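You operate a simulated robot arm through the tools that you are given. There is no shell and no other tool. Be economical: measure what you need, move in short steps, check, and stop when the job is done.

You are at the controls of a simulated two-armed robot. One attempt, no reset.

JOB
Put the tall glass in the bottom of the sink. Put the blue cup on the end counter away on the flat part of the dish rack. Pick up the tomato tin with the latest date from the end counter with one hand, pass it to the other hand and put it on the top of the rubber mat. Put two of the iron weights from the end counter on the dining table. Put one of the buns from the long counter shelf by the high counter in the green bowl. Put the yoghurt cup that expires last from the long counter on the tostada there. Any order will do. Set down upright: tall glass, blue cup, tomato tin, iron weight.

Only the result counts: the job must be done as asked and must still hold three seconds after the hand-in. Knocking over, shifting, dropping, spilling or breaking anything else fails it.

ROBOT AND FRAMES
Two 7-joint arms with two-finger parallel grippers on one trunk, on a base that drives. Base frame: it is fixed to the floor where the robot stands at the start and does not move with it; the origin is under the middle of the robot, x ahead of it, y to its left, z up. Units: m, degrees, N and s.
The left shoulder is at the start at [0.07, 0.134, 1.226], the right one opposite. With the tool pointing down near the work surface each hand reaches from about 0.1 to 0.34 m from the robot's upright axis, wherever it stands, measured 20 degrees to its own side. Places, roughly: blue cup (11x8x9 cm) [0.6, 0.1, 0.9]; bottom of the sink [1.3, -1.3, 0.7]; bun (8x7x4 cm) [1.9, 1.3, 0.5]; dining table [-1.4, 0.7, 0.8]; flat part of the dish rack [0.7, -1.3, 0.9]; green bowl (14x14x7 cm) [0.9, 0.4, 0.5]; tall glass (7x7x15 cm) [0.5, 0.1, 1]; top of the rubber mat [0.9, -1.3, 0.9]; tostada (11x10x2 cm) [1.7, 1.2, 0.9]; yoghurt cup [1.75, 1, 1]. Payload 1.57 kg a hand.
The TCP of each hand is the grasp point between the finger pads, 0.03 m short of the fingertips. In the tool frame z runs along the fingers and y along their closing line. The gripper opens to 0.08 m. The fingers are 0.017 m wide and 0.012 m thick; the gripper's body (0.04 by 0.082 m) begins 0.08 m behind the TCP.
Orientation is that of the tool frame in the base frame, as [roll, pitch, yaw] about the fixed x, y, z axes, in that order (R = Rz(yaw) Ry(pitch) Rx(roll)). With the fingers straight down and closing along the base's y, the tool's x points along the base's -x, its y along +y and its z along -z.

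CONTROLS
- The arms move only by the tool move_arm. It takes "left_steps", "right_steps" or both (then of equal length, played together; a hand with none holds still); each is a list of rows, each an object of numbers (a shift or turn left out is 0, a gripper value left out holds the last): "ax", "ay", "az": the turn, a rotation vector about the tool's x, y, z in rad; "dx", "dy", "dz": the shift along the tool's x, y, z in m; "jaw": the gripper command, from -1 (shut) to 1 (fully open), values between in proportion. In form: [{"ax": .., "ay": .., "az": .., "dx": .., "dy": .., "dz": .., "jaw": ..}, ...]. A call has 1 to 12 rows; each row shifts and turns the commanded pose from where the row before left it, along the tool's axes as they then stand. Rows are played at 5 a second. More than 0.05 m and 8.6 degrees between two rows, or a gripper value outside its range, and nothing of the call is played. A pose out of reach is approached as far as the arm can. The call stops where the force on the tool passes 40 N (or 10 N more than at its start, if that is more) or the arm is blocked; 0.2 s more then pass. The fingers move at their own pace (about 0.153 m/s each) and stop on an object; they squeeze with about 41 N. The grip force told is the motor's: it shows also when the fingers shut on nothing. Time passes only in rows, and 0.2 s behind the last, so rows that do not move let the fingers close. It gives the time, the measured TCP pose, the force on the tool (base axes), the opening and the grip force at its end, in the units of the frame above (readings bear some noise), with the torque about the TCP (base axes, N m) and any sound that the robot's microphone picked up.
- Cameras (640 x 400 px; columns grow to the right, rows downward): "scene" is now at [0.072, 0.0706, 1.4159]; the picture's right is [0.98, -0.18, -0.00], its down [-0.15, -0.82, -0.56] and it looks along [0.10, 0.55, -0.83] (base axes); focal length 214 px, centre (320, 200). "left" rides on the left gripper at [0.072, 0.007, -0.122] in its tool frame; the picture's right is [-0.09, 1.00, 0.00], its down [-0.84, -0.08, -0.54] and it looks along [-0.54, -0.05, 0.84] (tool axes); focal length 238 px, centre (320, 200). "right" rides on the right gripper at [0.072, -0.007, -0.122] in its tool frame; the picture's right is [0.09, 1.00, 0.00], its down [-0.84, 0.08, -0.54] and it looks along [-0.54, 0.05, 0.84] (tool axes); focal length 238 px, centre (320, 200). There is no depth. A picture from a camera that has moved, and an enlarged one, comes with that camera's place and axes in the base frame and with its lens. The place of the scene camera against the robot may be out by one fixed shift of up to 0.018 m in any direction.
- get_image(camera): a new picture of that camera. The clock stands still meanwhile.
- lift_body(by): slides the trunk up (or, below 0, down) by that many m; the arms and the scene camera ride with it, the base frame stays. It gives what a move gives, with no picture.
- roll_base(legs): drives the robot by 1 to 6 legs, each [ahead, left, turn to the left] in m, m and degrees, along the robot's own axes; the way and the turn of a leg run together, so that a leg with both is an arc; at most 1.5 m and 180 degrees a leg. The arms and the cameras ride along, it lands a little off, and it stops where it bumps. It gives what a move gives.
- turn_head(pan, tilt): turns the head with the scene camera to pan (to the left, within 86 degrees either way) and tilt (down, from -29 to 69), counted from straight ahead of the robot. It gives what a move gives.
- enlarge(camera, box): a new picture of the part [left, top, right, bottom] of that camera's present view, enlarged. The clock stands still meanwhile.
- hand_in(): hands the job in; it is judged then, once.

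Go step by step. Nothing tells you exact positions but the pictures and the camera data: compare them with the known pose of the tool, close in by small moves and look again before you grip or let go. The budget is 217 turns and 220 pictures, counting those below and the enlarged ones. Unless the task says otherwise, let go and move clear before handing in, and close with one line.

The tools are called after ">>>" as name(argument=value, ...) on one line, values as JSON. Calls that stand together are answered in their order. move_arm: Moves the arms, as the interface text tells. Its arguments: {"type":"object","properties":{"left_steps":{"type":"array"},"right_steps":{"type":"array"}},"required":[]} The other tools are called the same way: lift_body (by) slides the trunk up or down; roll_base (legs) drives the base; turn_head (pan, tilt) turns the head that bears the scene camera; get_image (camera) takes a picture; enlarge (camera, box) takes an enlarged picture of a part of a camera's view; hand_in () hands the job in.

At the start:

```text
time: 0.0
left_tcp_pos: [0.3133, 0.3232, 1.1913]
left_ee_rot: [-180.0, 0.1, -179.9]
left_wrist_force: [-0.3, 0.4, -0.7]
left_ft_torque: [0.02, -0.01, 0.0]
left_gripper_width: 0.08
left_gripper_force: 0.1
right_tcp_pos: [0.3903, 0.0119, 1.1089]
right_ee_rot: [-179.9, 0.0, -180.0]
right_wrist_force: [-0.1, -0.1, 0.8]
right_ft_torque: [0.0, -0.01, 0.01]
right_gripper_width: 0.0801
right_gripper_force: 0.0
trunk travel left (down, up): [-0.8, 0.14]
robot x, y, heading: [0.0011, -0.0003, 0.0]
head pan, tilt: [79.8, 56.1]
```

scene: 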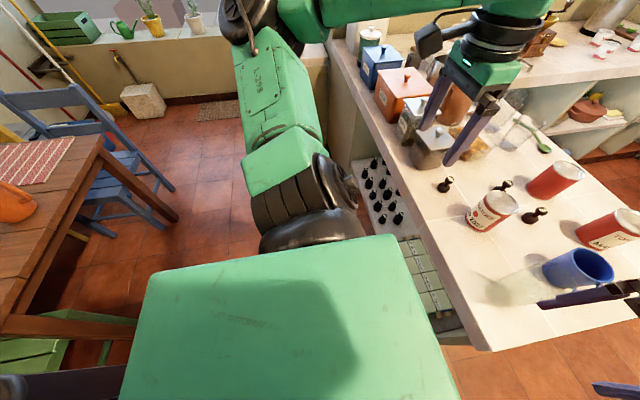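
right: 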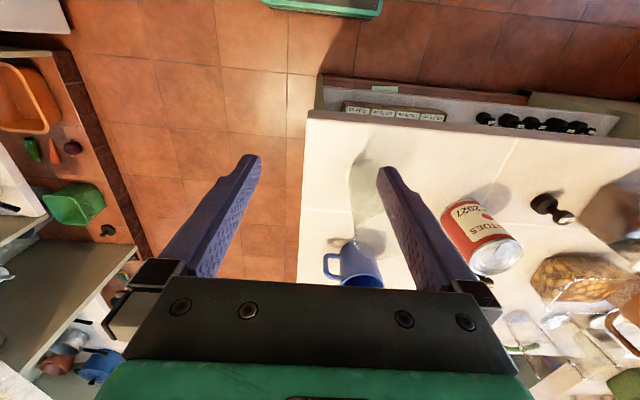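
left: 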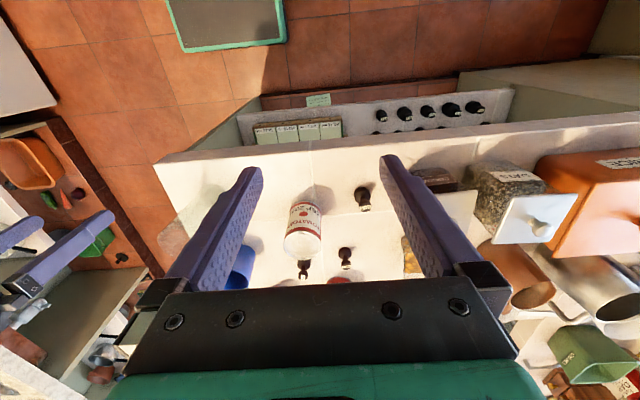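

I see the end counter ahead with tins, weights, blue cup and a tall glass. I'll first look around with the head.

>>> turn_head(pan=0, tilt=45)

>>> get_image(camera="scene")

>>> turn_head(pan=-50, tilt=25)

>>> get_image(camera="scene")

>>> turn_head(pan=25, tilt=20)

>>> get_image(camera="scene")

```text
time: 1.5
left_tcp_pos: [0.3144, 0.3221, 1.1903]
left_ee_rot: [179.9, 0.0, -180.0]
left_wrist_force: [0.9, -0.2, 0.7]
left_ft_torque: [0.04, -0.01, 0.0]
left_gripper_width: 0.0802
left_gripper_force: 0.2
right_tcp_pos: [0.3888, 0.0126, 1.1083]
right_ee_rot: [180.0, -0.1, 180.0]
right_wrist_force: [0.3, 0.9, -0.1]
right_ft_torque: [0.0, 0.02, -0.02]
right_gripper_width: 0.0801
right_gripper_force: 0.0
trunk travel left (down, up): [-0.8, 0.14]
robot x, y, heading: [-0.0025, -0.0, 0.1]
head pan, tilt: [0.0, 45.0]
```

```text
216 pictures are left
camera scene: at [0.1407, 0.0008, 1.4306], right [0.0, -1.0, 0.0], down [-0.71, 0.0, -0.71], along [0.71, 0.0, -0.71], focal length 214 px, centre (320, 200)
```

scene: 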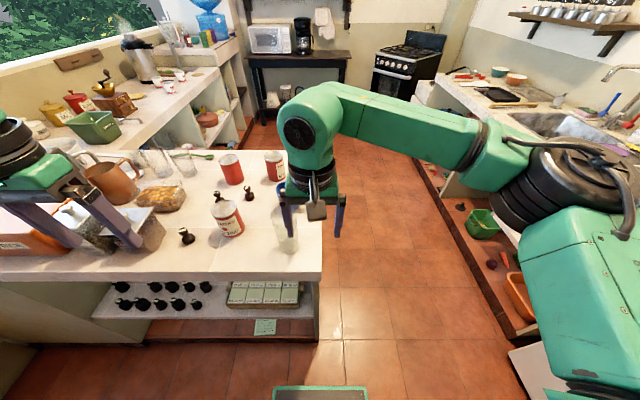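

```text
time: 2.7
left_tcp_pos: [0.3123, 0.3232, 1.1911]
left_ee_rot: [-180.0, 0.0, -179.9]
left_wrist_force: [-0.6, -0.7, -0.4]
left_ft_torque: [-0.01, -0.01, 0.0]
left_gripper_width: 0.0799
left_gripper_force: 0.2
right_tcp_pos: [0.389, 0.0123, 1.1088]
right_ee_rot: [-180.0, 0.0, -180.0]
right_wrist_force: [-0.4, -0.5, -0.2]
right_ft_torque: [0.01, 0.0, 0.0]
right_gripper_width: 0.0802
right_gripper_force: 0.1
trunk travel left (down, up): [-0.8, 0.14]
robot x, y, heading: [-0.0015, -0.0012, 0.2]
head pan, tilt: [-50.0, 25.0]
```

```text
215 pictures are left
camera scene: at [0.1187, -0.0698, 1.4612], right [-0.77, -0.64, 0.0], down [-0.27, 0.32, -0.91], along [0.58, -0.69, -0.42], focal length 214 px, centre (320, 200)
```

scene: 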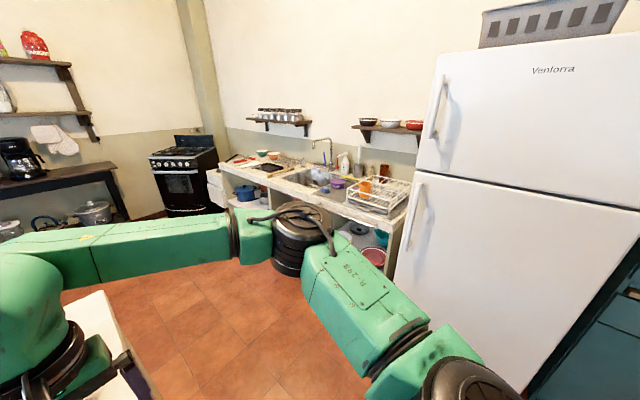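

```text
time: 4.2
left_tcp_pos: [0.3145, 0.3229, 1.1922]
left_ee_rot: [180.0, 0.2, -179.9]
left_wrist_force: [-0.5, -0.3, -0.3]
left_ft_torque: [0.01, -0.01, 0.02]
left_gripper_width: 0.0802
left_gripper_force: 0.0
right_tcp_pos: [0.3902, 0.0123, 1.1083]
right_ee_rot: [179.9, 0.0, -179.9]
right_wrist_force: [-0.1, 0.0, -0.2]
right_ft_torque: [0.03, 0.01, 0.0]
right_gripper_width: 0.08
right_gripper_force: 0.1
trunk travel left (down, up): [-0.8, 0.14]
robot x, y, heading: [-0.0024, 0.0003, 0.0]
head pan, tilt: [25.0, 20.0]
```

```text
214 pictures are left
camera scene: at [0.1438, 0.04, 1.4693], right [0.42, -0.91, 0.0], down [-0.31, -0.14, -0.94], along [0.85, 0.4, -0.34], focal length 214 px, centre (320, 200)
```

scene: 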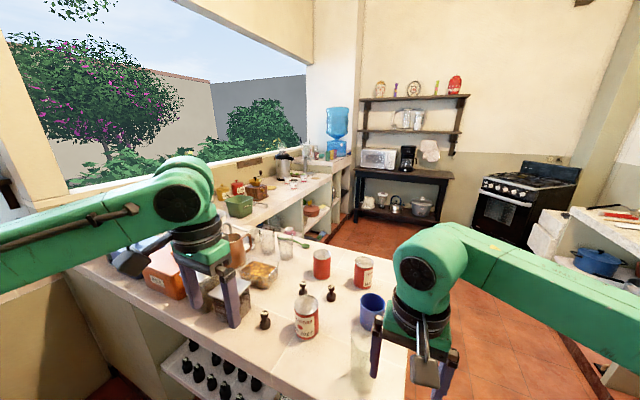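

I see three tins, weights, the blue cup and the glass; I zoom to read the tin dates.

>>> enlarge(camera="scene", box=[230, 220, 430, 400])

>>> enlarge(camera="right", box=[290, 130, 640, 350])

>>> enlarge(camera="left", box=[160, 130, 440, 300])

```text
2.22 times, centred on (330, 310) of scene
camera zoom: at [0.1438, 0.04, 1.4693], right [0.42, -0.91, 0.0], down [-0.31, -0.14, -0.94], along [0.85, 0.4, -0.34], focal length 477 px, centre (298, -44)
```

zoom: 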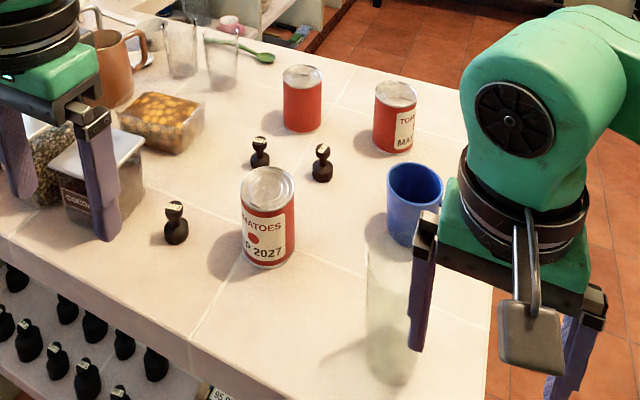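

```text
1.82 times, centred on (465, 240) of right
camera zoom: at [0.317, 0.0064, 1.2306], right [-0.09, 1.0, 0.0], down [0.84, 0.08, 0.54], along [0.54, 0.05, -0.84], focal length 433 px, centre (56, 127)
```

zoom: 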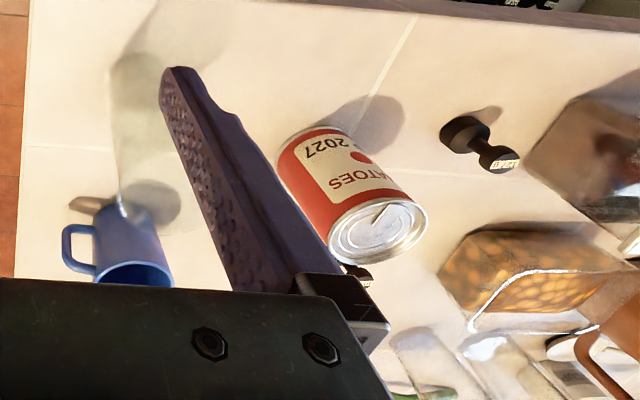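

```text
2.29 times, centred on (300, 215) of left
camera zoom: at [0.2411, 0.3294, 1.3131], right [0.09, 1.0, 0.0], down [0.84, -0.08, 0.54], along [0.54, -0.05, -0.84], focal length 545 px, centre (366, 166)
```

zoom: 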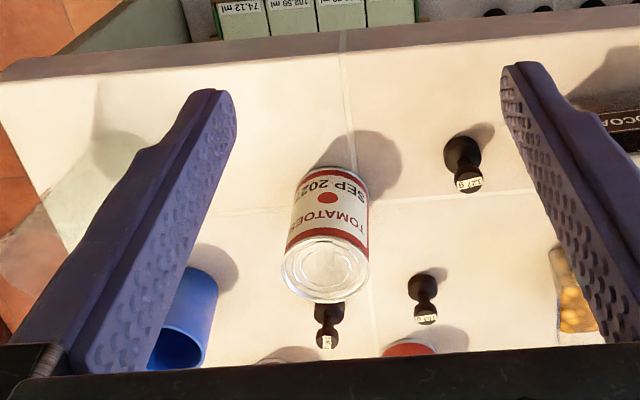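

Front tin reads SEP 2027; the others must be viewed from another side later. First I locate the glass and cup precisely.

>>> enlarge(camera="right", box=[300, 130, 460, 290])

>>> turn_head(pan=10, tilt=55)

>>> get_image(camera="scene")

```text
2.50 times, centred on (380, 210) of right
camera zoom: at [0.317, 0.0064, 1.2306], right [-0.09, 1.0, 0.0], down [0.84, 0.08, 0.54], along [0.54, 0.05, -0.84], focal length 596 px, centre (170, 175)
```

zoom: 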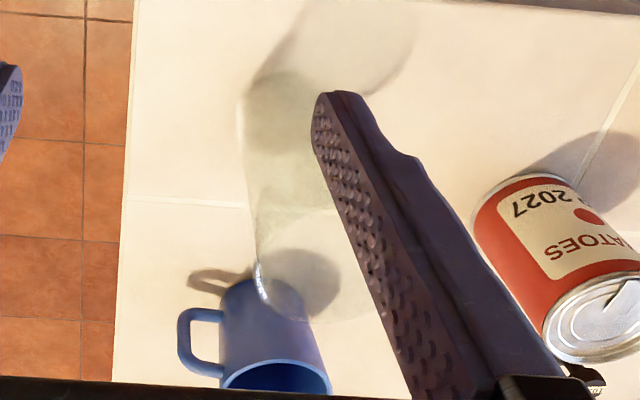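

```text
time: 5.2
left_tcp_pos: [0.3138, 0.3226, 1.1925]
left_ee_rot: [-180.0, 0.2, -179.9]
left_wrist_force: [-0.5, -0.3, 0.3]
left_ft_torque: [-0.02, -0.02, 0.02]
left_gripper_width: 0.0801
left_gripper_force: 0.1
right_tcp_pos: [0.3887, 0.0127, 1.109]
right_ee_rot: [180.0, 0.1, -179.9]
right_wrist_force: [-0.7, -0.6, 0.7]
right_ft_torque: [-0.04, 0.01, 0.01]
right_gripper_width: 0.0796
right_gripper_force: 0.0
trunk travel left (down, up): [-0.8, 0.14]
robot x, y, heading: [-0.001, 0.0009, 0.1]
head pan, tilt: [10.0, 55.0]
```

```text
209 pictures are left
camera scene: at [0.1304, 0.0133, 1.4173], right [0.17, -0.98, 0.0], down [-0.81, -0.14, -0.57], along [0.57, 0.1, -0.82], focal length 214 px, centre (320, 200)
```

scene: 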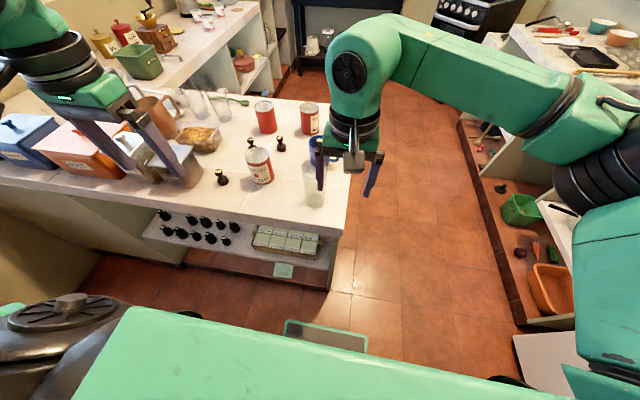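

The glass stands near (0.497, 0.091), rim about z 1.02. I move the right hand above it.

>>> move_arm(right_steps=[{"dx": -0.036, "dy": 0.026, "jaw": 1}, {"dx": -0.036, "dy": 0.026}, {"dx": -0.036, "dy": 0.026}, {}])

>>> get_image(camera="right")

>>> enlarge(camera="scene", box=[240, 90, 400, 220])

```text
time: 6.2
left_tcp_pos: [0.313, 0.3238, 1.1909]
left_ee_rot: [-180.0, 0.0, -179.9]
left_wrist_force: [-0.1, 1.1, -0.1]
left_ft_torque: [0.02, 0.01, 0.03]
left_gripper_width: 0.0801
left_gripper_force: 0.1
right_tcp_pos: [0.4954, 0.0898, 1.1109]
right_ee_rot: [179.9, 0.2, -179.9]
right_wrist_force: [-0.4, 0.1, 0.4]
right_ft_torque: [0.04, 0.01, -0.02]
right_gripper_width: 0.0799
right_gripper_force: 0.0
trunk travel left (down, up): [-0.8, 0.14]
robot x, y, heading: [0.0018, 0.003, -0.1]
head pan, tilt: [10.0, 55.0]
```

```text
208 pictures are left
camera right: at [0.4226, 0.0842, 1.2328], right [-0.09, 1.0, 0.0], down [0.84, 0.08, 0.54], along [0.54, 0.05, -0.84], focal length 238 px, centre (320, 200)
```

right: 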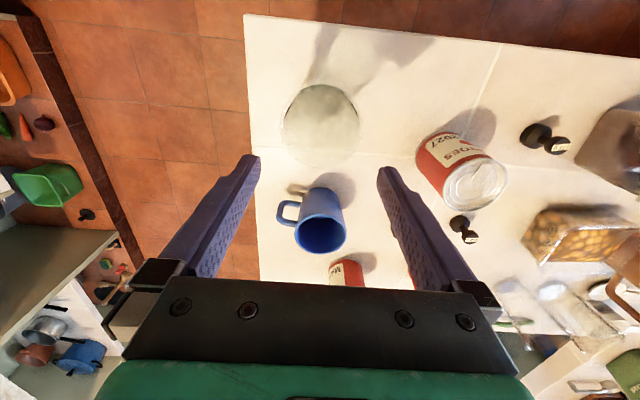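

```text
3.08 times, centred on (320, 155) of scene
camera zoom: at [0.1302, 0.0126, 1.4173], right [0.17, -0.98, 0.0], down [-0.81, -0.14, -0.57], along [0.56, 0.1, -0.82], focal length 660 px, centre (320, 338)
```

zoom: 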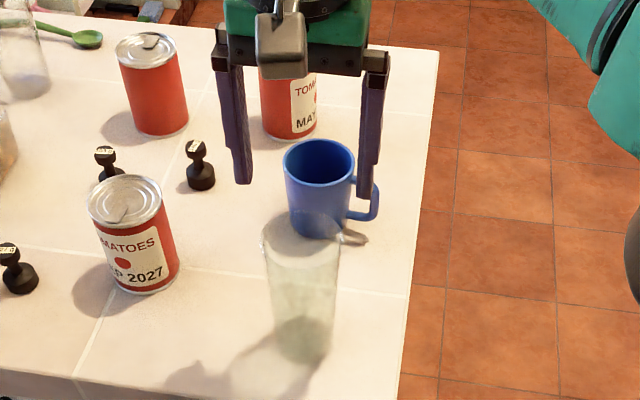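

Glass centre is about (0.486, 0.09), between the fingers in y. I shift back 9 mm and lower onto it.

>>> move_arm(right_steps=[{"dx": 0.009}, {"dz": 0.04}, {"dz": 0.03}, {}])

>>> get_image(camera="right")

```text
time: 7.2
left_tcp_pos: [0.3122, 0.3226, 1.192]
left_ee_rot: [-180.0, 0.1, -179.9]
left_wrist_force: [0.0, 0.6, -0.5]
left_ft_torque: [0.02, -0.03, 0.0]
left_gripper_width: 0.08
left_gripper_force: 0.0
right_tcp_pos: [0.4869, 0.092, 1.0394]
right_ee_rot: [179.8, 0.0, -179.9]
right_wrist_force: [0.0, -0.1, 0.5]
right_ft_torque: [0.02, -0.02, 0.0]
right_gripper_width: 0.0799
right_gripper_force: 0.0
trunk travel left (down, up): [-0.8, 0.14]
robot x, y, heading: [0.001, 0.0026, -0.2]
head pan, tilt: [10.0, 55.0]
```

```text
206 pictures are left
camera right: at [0.4142, 0.0865, 1.161], right [-0.09, 1.0, 0.0], down [0.84, 0.08, 0.54], along [0.54, 0.05, -0.84], focal length 238 px, centre (320, 200)
```

right: 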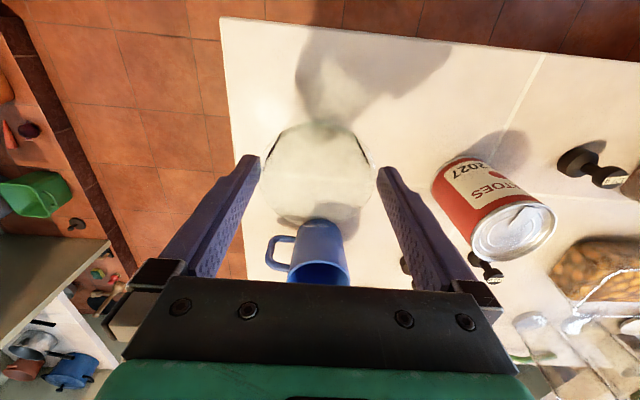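

The rim lies centred between the fingers. I lower on and close.

>>> move_arm(right_steps=[{"dz": 0.03}, {"dz": 0.03}, {"jaw": 0.5}, {"jaw": -0.2}, {"jaw": -1}, {}, {}])

>>> get_image(camera="right")

```text
time: 8.8
left_tcp_pos: [0.3128, 0.3222, 1.1915]
left_ee_rot: [179.9, 0.1, -179.9]
left_wrist_force: [0.0, -0.9, 0.1]
left_ft_torque: [0.03, 0.0, -0.02]
left_gripper_width: 0.0803
left_gripper_force: 0.0
right_tcp_pos: [0.4865, 0.0929, 0.9789]
right_ee_rot: [179.9, 0.0, -180.0]
right_wrist_force: [3.6, 0.1, 5.4]
right_ft_torque: [0.24, -0.16, -0.06]
right_gripper_width: 0.0657
right_gripper_force: 41.5
trunk travel left (down, up): [-0.8, 0.14]
robot x, y, heading: [-0.0015, 0.0018, 0.1]
head pan, tilt: [10.0, 55.0]
```

```text
205 pictures are left
camera right: at [0.4151, 0.0862, 1.1015], right [-0.09, 1.0, 0.0], down [0.84, 0.08, 0.54], along [0.54, 0.05, -0.84], focal length 238 px, centre (320, 200)
```

right: 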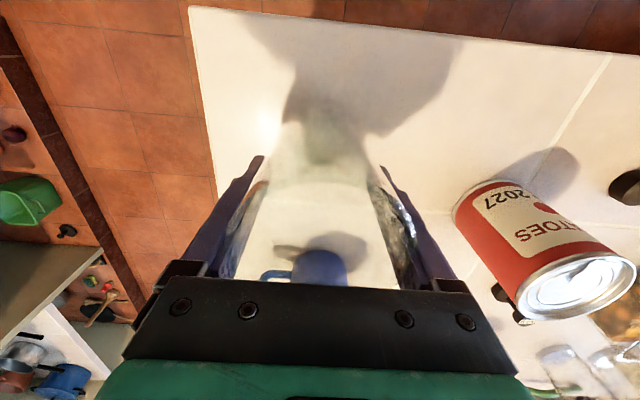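

Glass is gripped (6.6 cm). I lift it straight up and check.

>>> move_arm(right_steps=[{"dz": -0.03}, {"dz": -0.04}, {"dz": -0.04}, {"dz": -0.04}, {"dz": -0.04}, {}])

>>> get_image(camera="scene")

```text
time: 10.2
left_tcp_pos: [0.3138, 0.3225, 1.1913]
left_ee_rot: [-180.0, 0.0, -179.9]
left_wrist_force: [0.7, 0.4, 0.1]
left_ft_torque: [0.0, 0.0, 0.01]
left_gripper_width: 0.0802
left_gripper_force: 0.1
right_tcp_pos: [0.4882, 0.0919, 1.1696]
right_ee_rot: [179.9, 0.0, 180.0]
right_wrist_force: [0.0, 0.2, -2.5]
right_ft_torque: [-0.01, -0.01, 0.01]
right_gripper_width: 0.0657
right_gripper_force: 41.3
trunk travel left (down, up): [-0.8, 0.14]
robot x, y, heading: [-0.0005, -0.0004, 0.2]
head pan, tilt: [10.0, 55.0]
```

```text
204 pictures are left
camera scene: at [0.1312, 0.0133, 1.4171], right [0.17, -0.98, 0.0], down [-0.81, -0.14, -0.57], along [0.56, 0.1, -0.82], focal length 214 px, centre (320, 200)
```

scene: 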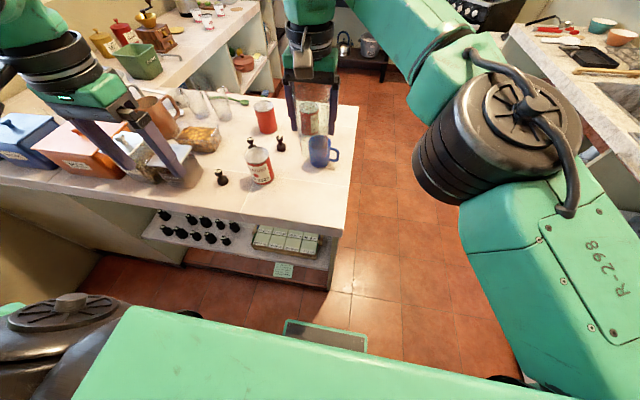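

Glass is up. I tuck it close on the right side and look to the right for clearance from the fridge.

>>> move_arm(right_steps=[{"dx": 0.03, "dy": -0.035}, {"dx": 0.03, "dy": -0.035}, {"dx": 0.03, "dy": -0.035}, {"dx": 0.03, "dy": -0.035}, {"dy": -0.035}, {}])

>>> turn_head(pan=-80, tilt=35)

>>> get_image(camera="scene")

>>> turn_head(pan=-35, tilt=35)

>>> get_image(camera="scene")

```text
time: 11.6
left_tcp_pos: [0.314, 0.3231, 1.1902]
left_ee_rot: [-179.9, 0.0, -179.9]
left_wrist_force: [0.1, 0.1, 0.4]
left_ft_torque: [-0.02, -0.02, 0.01]
left_gripper_width: 0.0798
left_gripper_force: 0.0
right_tcp_pos: [0.3678, -0.0865, 1.1673]
right_ee_rot: [179.9, 0.0, 179.9]
right_wrist_force: [-0.2, -0.5, -1.1]
right_ft_torque: [-0.01, -0.04, 0.0]
right_gripper_width: 0.0657
right_gripper_force: 40.4
trunk travel left (down, up): [-0.8, 0.14]
robot x, y, heading: [0.0029, 0.0004, 0.1]
head pan, tilt: [10.0, 55.0]
```

```text
time: 13.2
left_tcp_pos: [0.3134, 0.3232, 1.1904]
left_ee_rot: [179.9, 0.1, 180.0]
left_wrist_force: [-1.4, -0.8, 0.6]
left_ft_torque: [-0.03, -0.01, 0.03]
left_gripper_width: 0.0799
left_gripper_force: 0.0
right_tcp_pos: [0.3682, -0.087, 1.1669]
right_ee_rot: [180.0, 0.0, 180.0]
right_wrist_force: [0.0, 0.7, -3.0]
right_ft_torque: [-0.01, -0.01, 0.01]
right_gripper_width: 0.0655
right_gripper_force: 40.9
trunk travel left (down, up): [-0.8, 0.14]
robot x, y, heading: [0.0003, 0.0017, 0.0]
head pan, tilt: [-80.0, 35.0]
```

```text
203 pictures are left
camera scene: at [0.0751, -0.0862, 1.4454], right [-0.98, -0.17, 0.0], down [-0.1, 0.56, -0.82], along [0.14, -0.81, -0.57], focal length 214 px, centre (320, 200)
```

scene: 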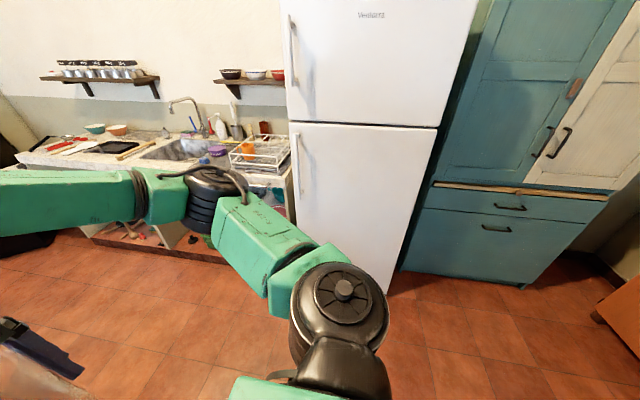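

```text
time: 14.4
left_tcp_pos: [0.3143, 0.3228, 1.1922]
left_ee_rot: [-179.9, 0.2, -179.9]
left_wrist_force: [-0.4, -0.7, -0.2]
left_ft_torque: [-0.02, 0.01, 0.02]
left_gripper_width: 0.08
left_gripper_force: 0.0
right_tcp_pos: [0.367, -0.0876, 1.1682]
right_ee_rot: [179.9, 0.0, 180.0]
right_wrist_force: [0.0, 0.6, -3.1]
right_ft_torque: [0.0, -0.03, -0.01]
right_gripper_width: 0.0654
right_gripper_force: 40.7
trunk travel left (down, up): [-0.8, 0.14]
robot x, y, heading: [-0.0018, 0.0, -0.0]
head pan, tilt: [-35.0, 35.0]
```

```text
202 pictures are left
camera scene: at [0.1318, -0.05, 1.4454], right [-0.57, -0.82, 0.0], down [-0.47, 0.33, -0.82], along [0.67, -0.47, -0.57], focal length 214 px, centre (320, 200)
```

scene: 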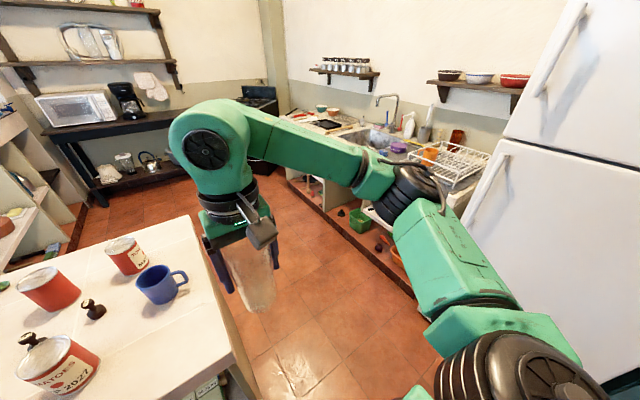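

Fridge front is about y = −1.04, the aisle between is free. I drive right, forward, then turn to face the counter's end from the aisle.

>>> roll_base(legs=[[0, -0.48, 0], [0.79, 0, 0], [0, 0, 90]])

>>> turn_head(pan=15, tilt=45)

>>> get_image(camera="scene")

>>> get_image(camera="left")

```text
time: 24.9
left_tcp_pos: [0.4729, -0.1626, 1.191]
left_ee_rot: [-180.0, 0.1, -89.9]
left_wrist_force: [0.5, 1.5, 0.7]
left_ft_torque: [0.0, 0.01, -0.04]
left_gripper_width: 0.0799
left_gripper_force: 0.1
right_tcp_pos: [0.8819, -0.1105, 1.168]
right_ee_rot: [179.9, 0.0, -90.0]
right_wrist_force: [-0.7, -0.1, -2.0]
right_ft_torque: [0.02, -0.04, 0.05]
right_gripper_width: 0.0652
right_gripper_force: 41.0
trunk travel left (down, up): [-0.8, 0.14]
robot x, y, heading: [0.7928, -0.4755, 90.0]
head pan, tilt: [-35.0, 35.0]
```

```text
time: 26.1
left_tcp_pos: [0.472, -0.1632, 1.1912]
left_ee_rot: [-180.0, 0.2, -90.1]
left_wrist_force: [-1.2, 0.7, 0.0]
left_ft_torque: [0.02, -0.04, 0.02]
left_gripper_width: 0.0801
left_gripper_force: 0.0
right_tcp_pos: [0.8806, -0.1106, 1.167]
right_ee_rot: [179.8, 0.0, -90.2]
right_wrist_force: [-0.3, -0.3, -3.1]
right_ft_torque: [0.02, -0.03, -0.02]
right_gripper_width: 0.065
right_gripper_force: 40.8
trunk travel left (down, up): [-0.8, 0.14]
robot x, y, heading: [0.7921, -0.4788, 89.9]
head pan, tilt: [15.0, 45.0]
```

```text
201 pictures are left
camera scene: at [0.7825, -0.3482, 1.4306], right [0.97, 0.26, 0.0], down [0.18, -0.68, -0.71], along [-0.18, 0.68, -0.71], focal length 214 px, centre (320, 200)
```

scene: 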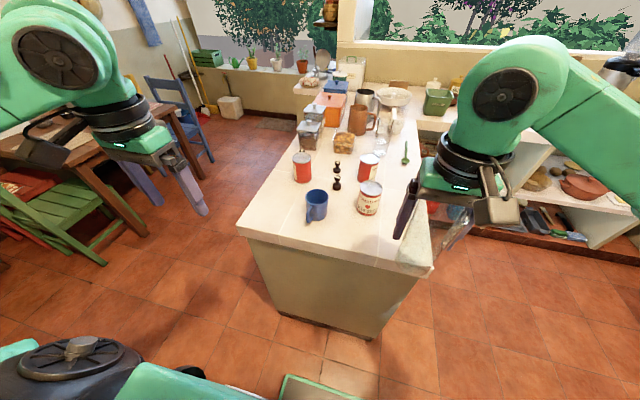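

```text
200 pictures are left
camera left: at [0.465, -0.2355, 1.313], right [-1.0, 0.09, 0.0], down [0.08, 0.84, 0.54], along [0.05, 0.54, -0.84], focal length 238 px, centre (320, 200)
```

left: 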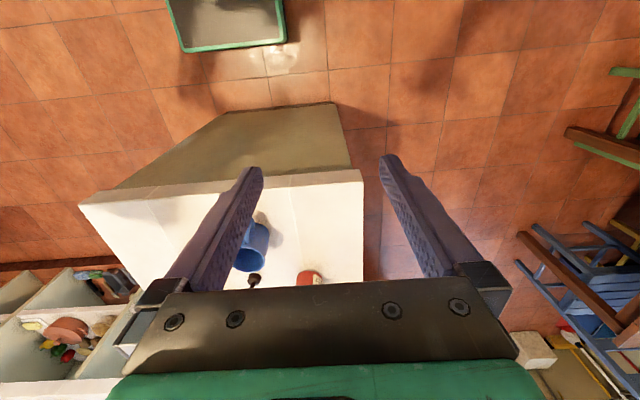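

From the aisle I can see the tins' other sides; zooming for dates and the cup.

>>> enlarge(camera="scene", box=[270, 120, 430, 240])

```text
3.33 times, centred on (350, 180) of scene
camera zoom: at [0.7825, -0.3482, 1.4306], right [0.97, 0.26, 0.0], down [0.18, -0.68, -0.71], along [-0.18, 0.68, -0.71], focal length 715 px, centre (220, 267)
```

zoom: 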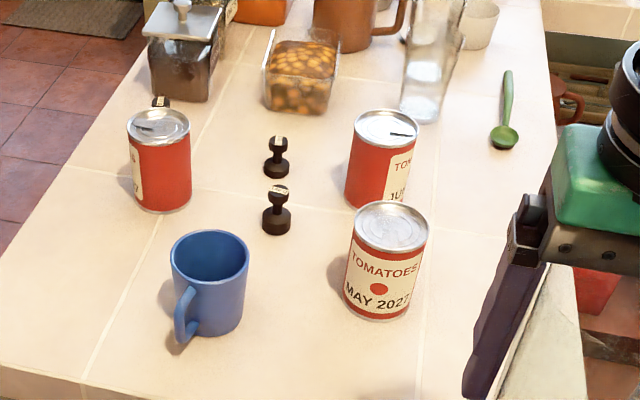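

Tin B reads MAY 2027, tin C shows "JU…" (to be read later). I drive closer to take the blue cup by its rim wall with the left hand.

>>> roll_base(legs=[[0.14, 0, 0]])

>>> move_arm(left_steps=[{"dy": -0.045, "jaw": 0}, {"dy": -0.045}, {"dy": -0.045}, {"dx": -0.04}, {"dx": -0.04}, {"dx": -0.04}, {}])

>>> get_image(camera="left")

>>> get_image(camera="scene")

```text
time: 27.4
left_tcp_pos: [0.4719, -0.0265, 1.1926]
left_ee_rot: [180.0, 0.2, -90.0]
left_wrist_force: [-0.4, -0.6, 0.0]
left_ft_torque: [0.02, 0.01, 0.01]
left_gripper_width: 0.08
left_gripper_force: 0.0
right_tcp_pos: [0.8815, 0.0275, 1.1683]
right_ee_rot: [179.9, 0.1, -90.1]
right_wrist_force: [0.2, -1.3, -2.9]
right_ft_torque: [0.04, 0.0, 0.02]
right_gripper_width: 0.0652
right_gripper_force: 41.7
trunk travel left (down, up): [-0.8, 0.14]
robot x, y, heading: [0.7931, -0.3366, 89.8]
head pan, tilt: [15.0, 45.0]
```

```text
time: 29.0
left_tcp_pos: [0.6076, 0.0942, 1.1922]
left_ee_rot: [-180.0, 0.1, -89.9]
left_wrist_force: [0.3, -0.6, -0.3]
left_ft_torque: [0.01, -0.04, -0.01]
left_gripper_width: 0.0398
left_gripper_force: 0.1
right_tcp_pos: [0.8816, 0.0281, 1.1675]
right_ee_rot: [179.9, 0.0, -90.1]
right_wrist_force: [0.1, 0.5, -2.6]
right_ft_torque: [-0.01, -0.04, 0.03]
right_gripper_width: 0.065
right_gripper_force: 41.1
trunk travel left (down, up): [-0.8, 0.14]
robot x, y, heading: [0.7901, -0.3384, 90.0]
head pan, tilt: [15.0, 45.0]
```

```text
198 pictures are left
camera left: at [0.6006, 0.0228, 1.3136], right [-1.0, 0.09, 0.0], down [0.08, 0.84, 0.54], along [0.05, 0.54, -0.84], focal length 238 px, centre (320, 200)
```

left: 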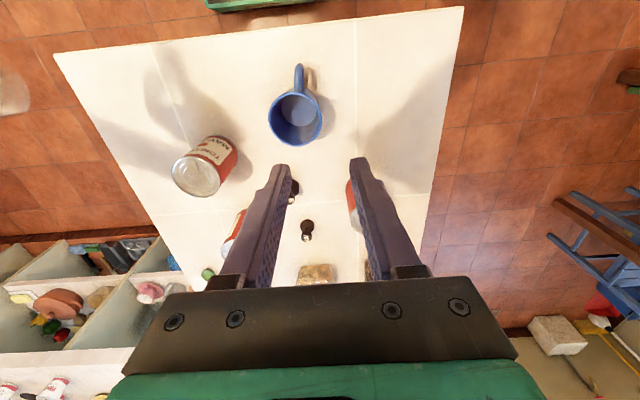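

```text
197 pictures are left
camera scene: at [0.7823, -0.209, 1.4307], right [0.97, 0.26, 0.0], down [0.18, -0.68, -0.71], along [-0.18, 0.68, -0.71], focal length 214 px, centre (320, 200)
```

scene: 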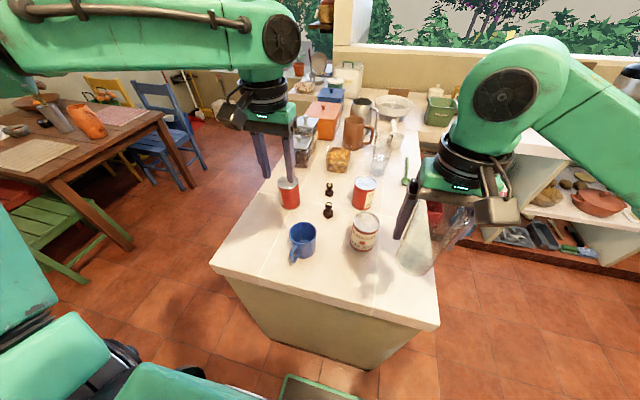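

The cup's rim centre is about (0.645, 0.112), its −x wall near x = 0.607. I align and lower to just above the rim.

>>> move_arm(left_steps=[{"dx": -0.017}, {"dz": 0.05}, {"dz": 0.05}, {"dz": 0.05}, {"dz": 0.03}, {}])

>>> get_image(camera="left")

>>> enlarge(camera="scene", box=[240, 150, 400, 270])

```text
time: 30.4
left_tcp_pos: [0.6058, 0.1138, 1.0115]
left_ee_rot: [-179.9, 0.1, -90.0]
left_wrist_force: [-0.8, 0.3, 0.1]
left_ft_torque: [0.05, -0.03, 0.0]
left_gripper_width: 0.04
left_gripper_force: 0.0
right_tcp_pos: [0.8812, 0.0277, 1.1684]
right_ee_rot: [179.9, 0.0, -90.0]
right_wrist_force: [0.5, 0.6, -2.4]
right_ft_torque: [0.02, 0.02, 0.01]
right_gripper_width: 0.0653
right_gripper_force: 40.9
trunk travel left (down, up): [-0.8, 0.14]
robot x, y, heading: [0.795, -0.337, 90.1]
head pan, tilt: [15.0, 45.0]
```

```text
196 pictures are left
camera left: at [0.5988, 0.0432, 1.1327], right [-1.0, 0.09, 0.0], down [0.08, 0.84, 0.54], along [0.05, 0.54, -0.84], focal length 238 px, centre (320, 200)
```

left: 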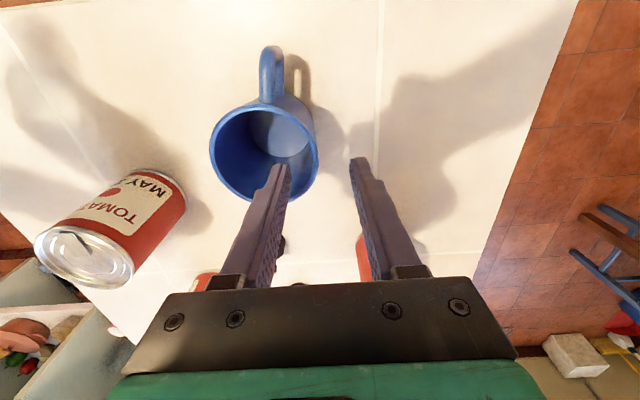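

```text
3.33 times, centred on (320, 210) of scene
camera zoom: at [0.7828, -0.2091, 1.4307], right [0.97, 0.26, 0.0], down [0.18, -0.68, -0.71], along [-0.18, 0.68, -0.71], focal length 715 px, centre (320, 167)
```

zoom: 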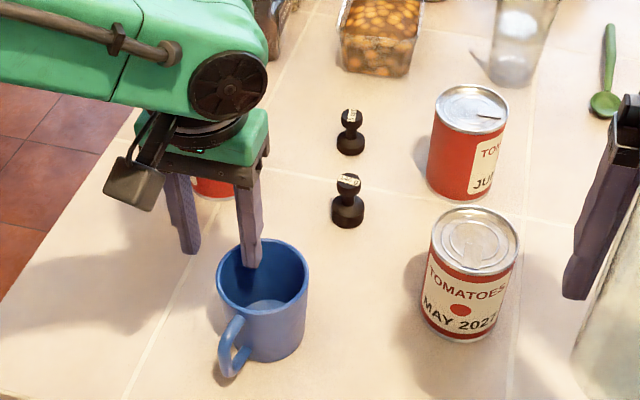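

Fingers straddle the cup wall nicely. I lower and grip.

>>> move_arm(left_steps=[{"dx": 0.003, "dy": -0.002}, {"dz": 0.035}, {"dz": 0.03}, {}, {"jaw": -0.5}, {"jaw": -1}, {}, {}])

>>> get_image(camera="left")

```text
time: 32.2
left_tcp_pos: [0.611, 0.1103, 0.9488]
left_ee_rot: [-180.0, 0.4, -90.0]
left_wrist_force: [2.2, -0.6, 22.0]
left_ft_torque: [-0.3, -1.46, -0.11]
left_gripper_width: 0.008
left_gripper_force: 27.2
right_tcp_pos: [0.884, 0.0251, 1.1686]
right_ee_rot: [179.9, 0.2, -90.1]
right_wrist_force: [-0.1, 0.4, -2.5]
right_ft_torque: [0.01, -0.01, 0.0]
right_gripper_width: 0.065
right_gripper_force: 41.1
trunk travel left (down, up): [-0.8, 0.14]
robot x, y, heading: [0.7973, -0.3376, 89.9]
head pan, tilt: [15.0, 45.0]
```

```text
194 pictures are left
camera left: at [0.603, 0.038, 1.0699], right [-1.0, 0.09, 0.0], down [0.08, 0.83, 0.55], along [0.05, 0.55, -0.84], focal length 238 px, centre (320, 200)
```

left: 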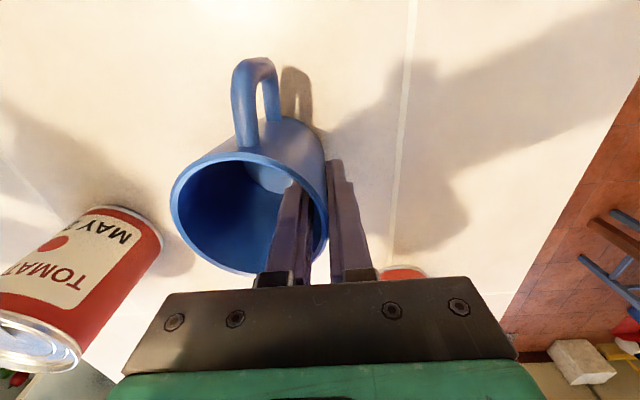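

Gripped on an 8 mm wall, with some upward force. I wait a moment and lift a little.

>>> move_arm(left_steps=[{}, {"dz": -0.01}, {"dz": -0.02}, {}])

>>> get_image(camera="left")

>>> enlarge(camera="scene", box=[240, 150, 400, 270])

```text
time: 33.2
left_tcp_pos: [0.6101, 0.1115, 0.9754]
left_ee_rot: [179.9, 0.0, -90.0]
left_wrist_force: [-0.7, 0.4, -1.4]
left_ft_torque: [-0.02, 0.01, -0.01]
left_gripper_width: 0.0064
left_gripper_force: 25.7
right_tcp_pos: [0.8812, 0.0286, 1.1681]
right_ee_rot: [179.9, 0.0, -90.1]
right_wrist_force: [0.2, 0.4, -2.8]
right_ft_torque: [0.03, -0.01, 0.05]
right_gripper_width: 0.0651
right_gripper_force: 40.8
trunk travel left (down, up): [-0.8, 0.14]
robot x, y, heading: [0.7953, -0.3399, 89.8]
head pan, tilt: [15.0, 45.0]
```

```text
193 pictures are left
camera left: at [0.6028, 0.0394, 1.0982], right [-1.0, 0.09, 0.0], down [0.08, 0.84, 0.54], along [0.05, 0.54, -0.84], focal length 238 px, centre (320, 200)
```

left: 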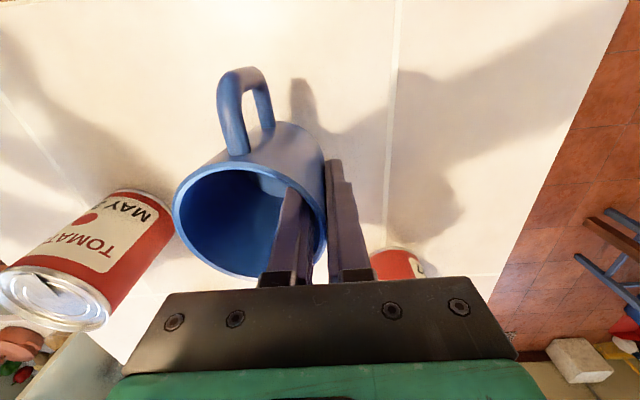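

```text
3.33 times, centred on (320, 210) of scene
camera zoom: at [0.783, -0.2084, 1.4306], right [0.97, 0.26, 0.0], down [0.18, -0.68, -0.71], along [-0.18, 0.68, -0.71], focal length 715 px, centre (320, 167)
```

zoom: 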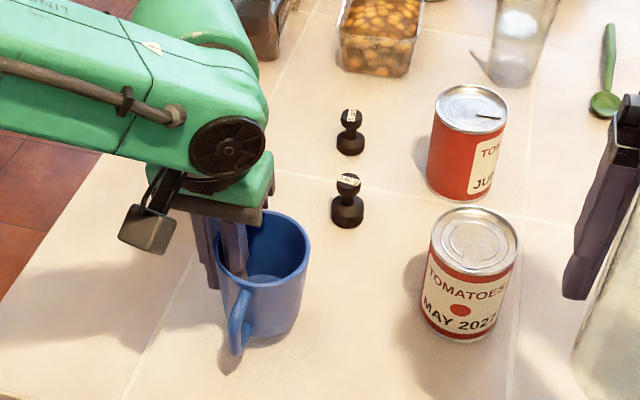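

The cup hangs upright and clear. I raise it, retract, back off and turn to the sink side.

>>> move_arm(left_steps=[{"dz": -0.05}, {"dz": -0.05}, {"dz": -0.05}, {"dz": -0.05}, {"dx": 0.04}, {"dx": 0.04}, {"dx": 0.04}, {"dx": 0.03}, {}])

>>> roll_base(legs=[[-0.18, 0, 0], [0, 0, -90], [0, 0, -90]])

>>> turn_head(pan=0, tilt=45)

>>> get_image(camera="scene")

```text
time: 35.2
left_tcp_pos: [0.6075, -0.0384, 1.1764]
left_ee_rot: [-179.9, 0.0, -90.0]
left_wrist_force: [0.4, -0.3, 0.0]
left_ft_torque: [0.0, 0.05, 0.01]
left_gripper_width: 0.0064
left_gripper_force: 26.0
right_tcp_pos: [0.8818, 0.03, 1.1675]
right_ee_rot: [179.9, 0.1, -90.1]
right_wrist_force: [-0.4, -0.2, -3.0]
right_ft_torque: [0.03, 0.02, 0.02]
right_gripper_width: 0.065
right_gripper_force: 40.8
trunk travel left (down, up): [-0.8, 0.14]
robot x, y, heading: [0.7931, -0.3364, 90.1]
head pan, tilt: [15.0, 45.0]
```

```text
time: 44.5
left_tcp_pos: [0.9629, -0.8289, 1.1758]
left_ee_rot: [179.9, 0.1, 86.8]
left_wrist_force: [0.2, 0.1, -1.6]
left_ft_torque: [-0.01, 0.0, 0.01]
left_gripper_width: 0.0067
left_gripper_force: 25.7
right_tcp_pos: [0.6855, -0.8806, 1.1675]
right_ee_rot: [-180.0, 0.0, 86.7]
right_wrist_force: [-0.5, -0.5, -2.8]
right_ft_torque: [-0.03, -0.01, 0.04]
right_gripper_width: 0.0649
right_gripper_force: 40.8
trunk travel left (down, up): [-0.8, 0.14]
robot x, y, heading: [0.7972, -0.5169, -93.3]
head pan, tilt: [15.0, 45.0]
```

```text
time: 45.2
left_tcp_pos: [0.9623, -0.8281, 1.1743]
left_ee_rot: [-179.9, 0.0, 86.9]
left_wrist_force: [0.2, -0.9, -1.0]
left_ft_torque: [-0.03, -0.03, 0.0]
left_gripper_width: 0.0065
left_gripper_force: 25.6
right_tcp_pos: [0.6861, -0.8809, 1.1678]
right_ee_rot: [179.9, 0.1, 86.7]
right_wrist_force: [0.2, -0.2, -1.9]
right_ft_torque: [-0.03, 0.0, 0.0]
right_gripper_width: 0.065
right_gripper_force: 41.1
trunk travel left (down, up): [-0.8, 0.14]
robot x, y, heading: [0.7917, -0.5203, -93.2]
head pan, tilt: [0.0, 45.0]
```

```text
191 pictures are left
camera scene: at [0.795, -0.6497, 1.4306], right [-1.0, 0.06, 0.0], down [0.04, 0.71, -0.71], along [-0.04, -0.71, -0.71], focal length 214 px, centre (320, 200)
```

scene: 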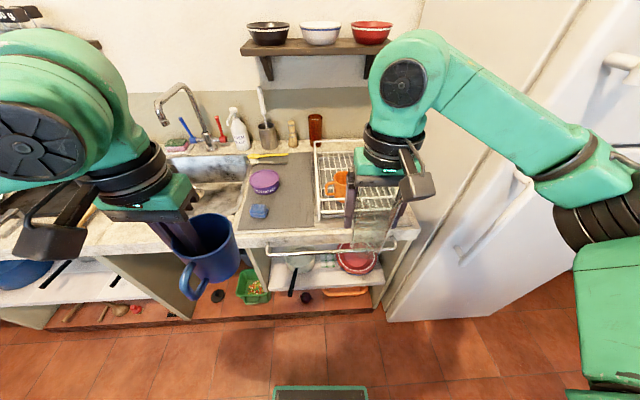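

I see the sink left, the gray mat in the middle with items, and the dish rack at right. Zooming in.

>>> enlarge(camera="scene", box=[230, 100, 430, 250])

>>> get_image(camera="left")

>>> get_image(camera="right")

```text
2.67 times, centred on (330, 175) of scene
camera zoom: at [0.795, -0.6497, 1.4306], right [-1.0, 0.06, 0.0], down [0.04, 0.71, -0.71], along [-0.04, -0.71, -0.71], focal length 572 px, centre (293, 267)
```

zoom: 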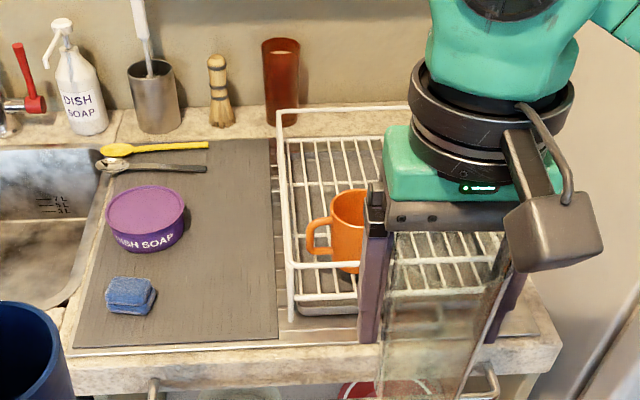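

```text
189 pictures are left
camera left: at [0.973, -0.7568, 1.2977], right [0.99, -0.15, 0.0], down [-0.12, -0.83, 0.54], along [-0.08, -0.54, -0.84], focal length 238 px, centre (320, 200)
```

left: 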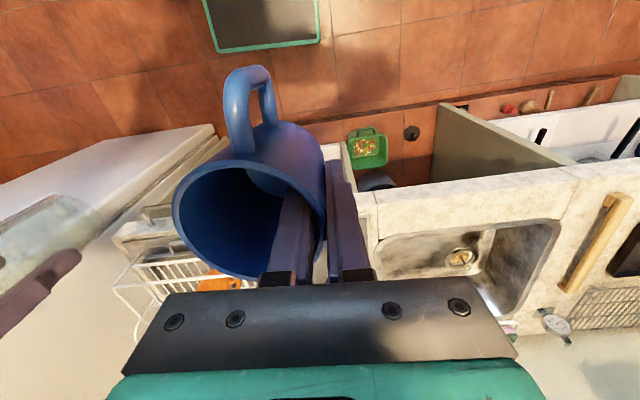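

```text
188 pictures are left
camera right: at [0.6827, -0.8078, 1.2894], right [1.0, 0.03, 0.0], down [0.03, -0.84, 0.54], along [0.02, -0.54, -0.84], focal length 238 px, centre (320, 200)
```

right: 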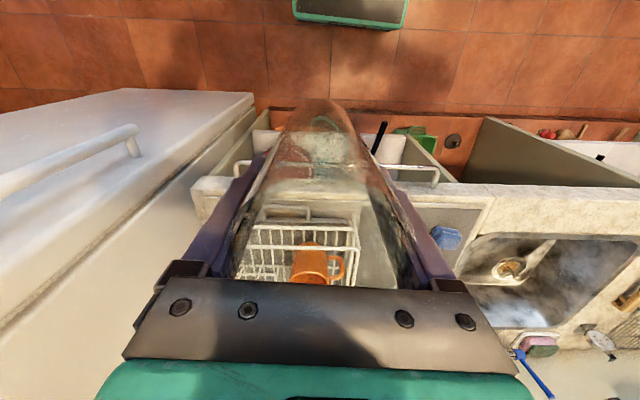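

I go to the sink first with the glass: straighten heading and slide left (toward +x).

>>> roll_base(legs=[[0, 0.58, 3.2]])

>>> turn_head(pan=0, tilt=50)

>>> get_image(camera="scene")

>>> get_image(camera="left")

```text
time: 48.5
left_tcp_pos: [1.5524, -0.84, 1.1753]
left_ee_rot: [180.0, 0.1, 89.5]
left_wrist_force: [-1.2, -0.5, -0.8]
left_ft_torque: [0.02, -0.02, 0.0]
left_gripper_width: 0.0064
left_gripper_force: 25.7
right_tcp_pos: [1.2772, -0.9048, 1.166]
right_ee_rot: [179.9, 0.1, 89.4]
right_wrist_force: [-0.8, -0.6, -2.0]
right_ft_torque: [-0.04, -0.04, -0.02]
right_gripper_width: 0.0645
right_gripper_force: 40.9
trunk travel left (down, up): [-0.8, 0.14]
robot x, y, heading: [1.3718, -0.5394, -90.5]
head pan, tilt: [0.0, 45.0]
```

```text
time: 49.2
left_tcp_pos: [1.554, -0.8398, 1.1748]
left_ee_rot: [180.0, 0.1, 89.4]
left_wrist_force: [-0.7, -0.9, -2.2]
left_ft_torque: [0.01, -0.04, 0.0]
left_gripper_width: 0.0063
left_gripper_force: 26.5
right_tcp_pos: [1.2794, -0.904, 1.168]
right_ee_rot: [179.9, -0.1, 89.4]
right_wrist_force: [0.7, -0.2, -2.3]
right_ft_torque: [0.0, -0.01, 0.01]
right_gripper_width: 0.0644
right_gripper_force: 40.8
trunk travel left (down, up): [-0.8, 0.14]
robot x, y, heading: [1.3717, -0.5384, -90.6]
head pan, tilt: [0.0, 50.0]
```

```text
187 pictures are left
camera scene: at [1.3781, -0.6652, 1.4237], right [-1.0, 0.01, 0.0], down [0.01, 0.77, -0.64], along [-0.01, -0.64, -0.77], focal length 214 px, centre (320, 200)
```

scene: 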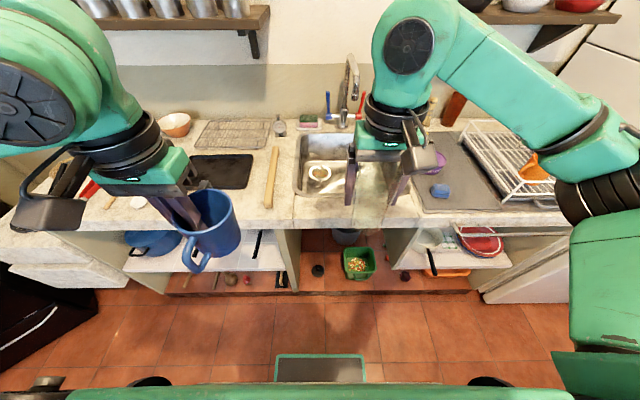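

```text
186 pictures are left
camera left: at [1.561, -0.7675, 1.2977], right [0.99, -0.1, 0.0], down [-0.08, -0.84, 0.54], along [-0.05, -0.54, -0.84], focal length 238 px, centre (320, 200)
```

left: 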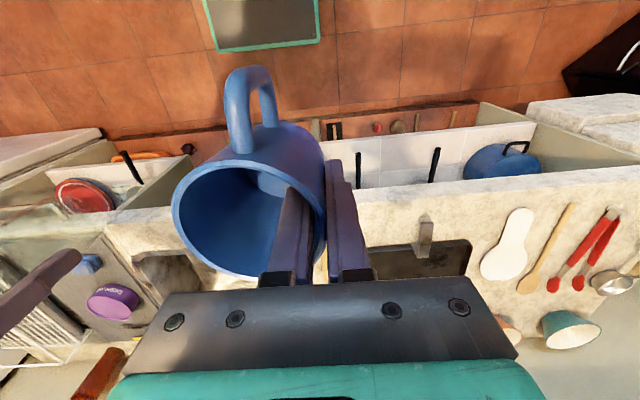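

I look closer at the sink, drain and faucet spout before reaching in.

>>> enlarge(camera="scene", box=[270, 40, 430, 240])

>>> get_image(camera="right")

```text
2.00 times, centred on (350, 140) of scene
camera zoom: at [1.3781, -0.6652, 1.4237], right [-1.0, 0.01, 0.0], down [0.01, 0.77, -0.64], along [-0.01, -0.64, -0.77], focal length 429 px, centre (260, 320)
```

zoom: 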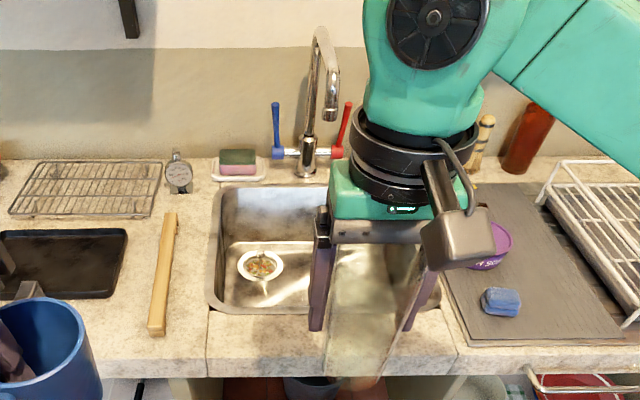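

```text
184 pictures are left
camera right: at [1.2735, -0.8324, 1.2894], right [1.0, 0.08, 0.0], down [0.07, -0.84, 0.54], along [0.05, -0.54, -0.84], focal length 238 px, centre (320, 200)
```

right: 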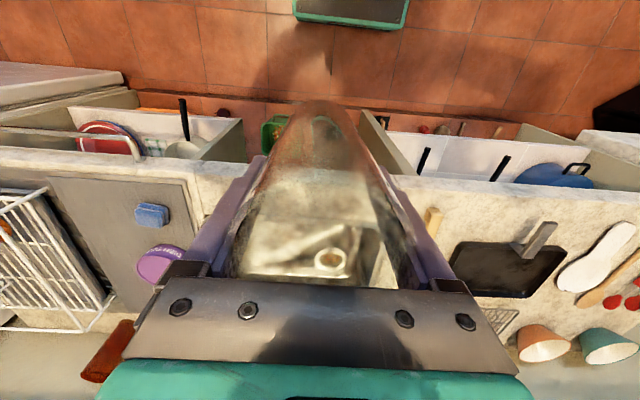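

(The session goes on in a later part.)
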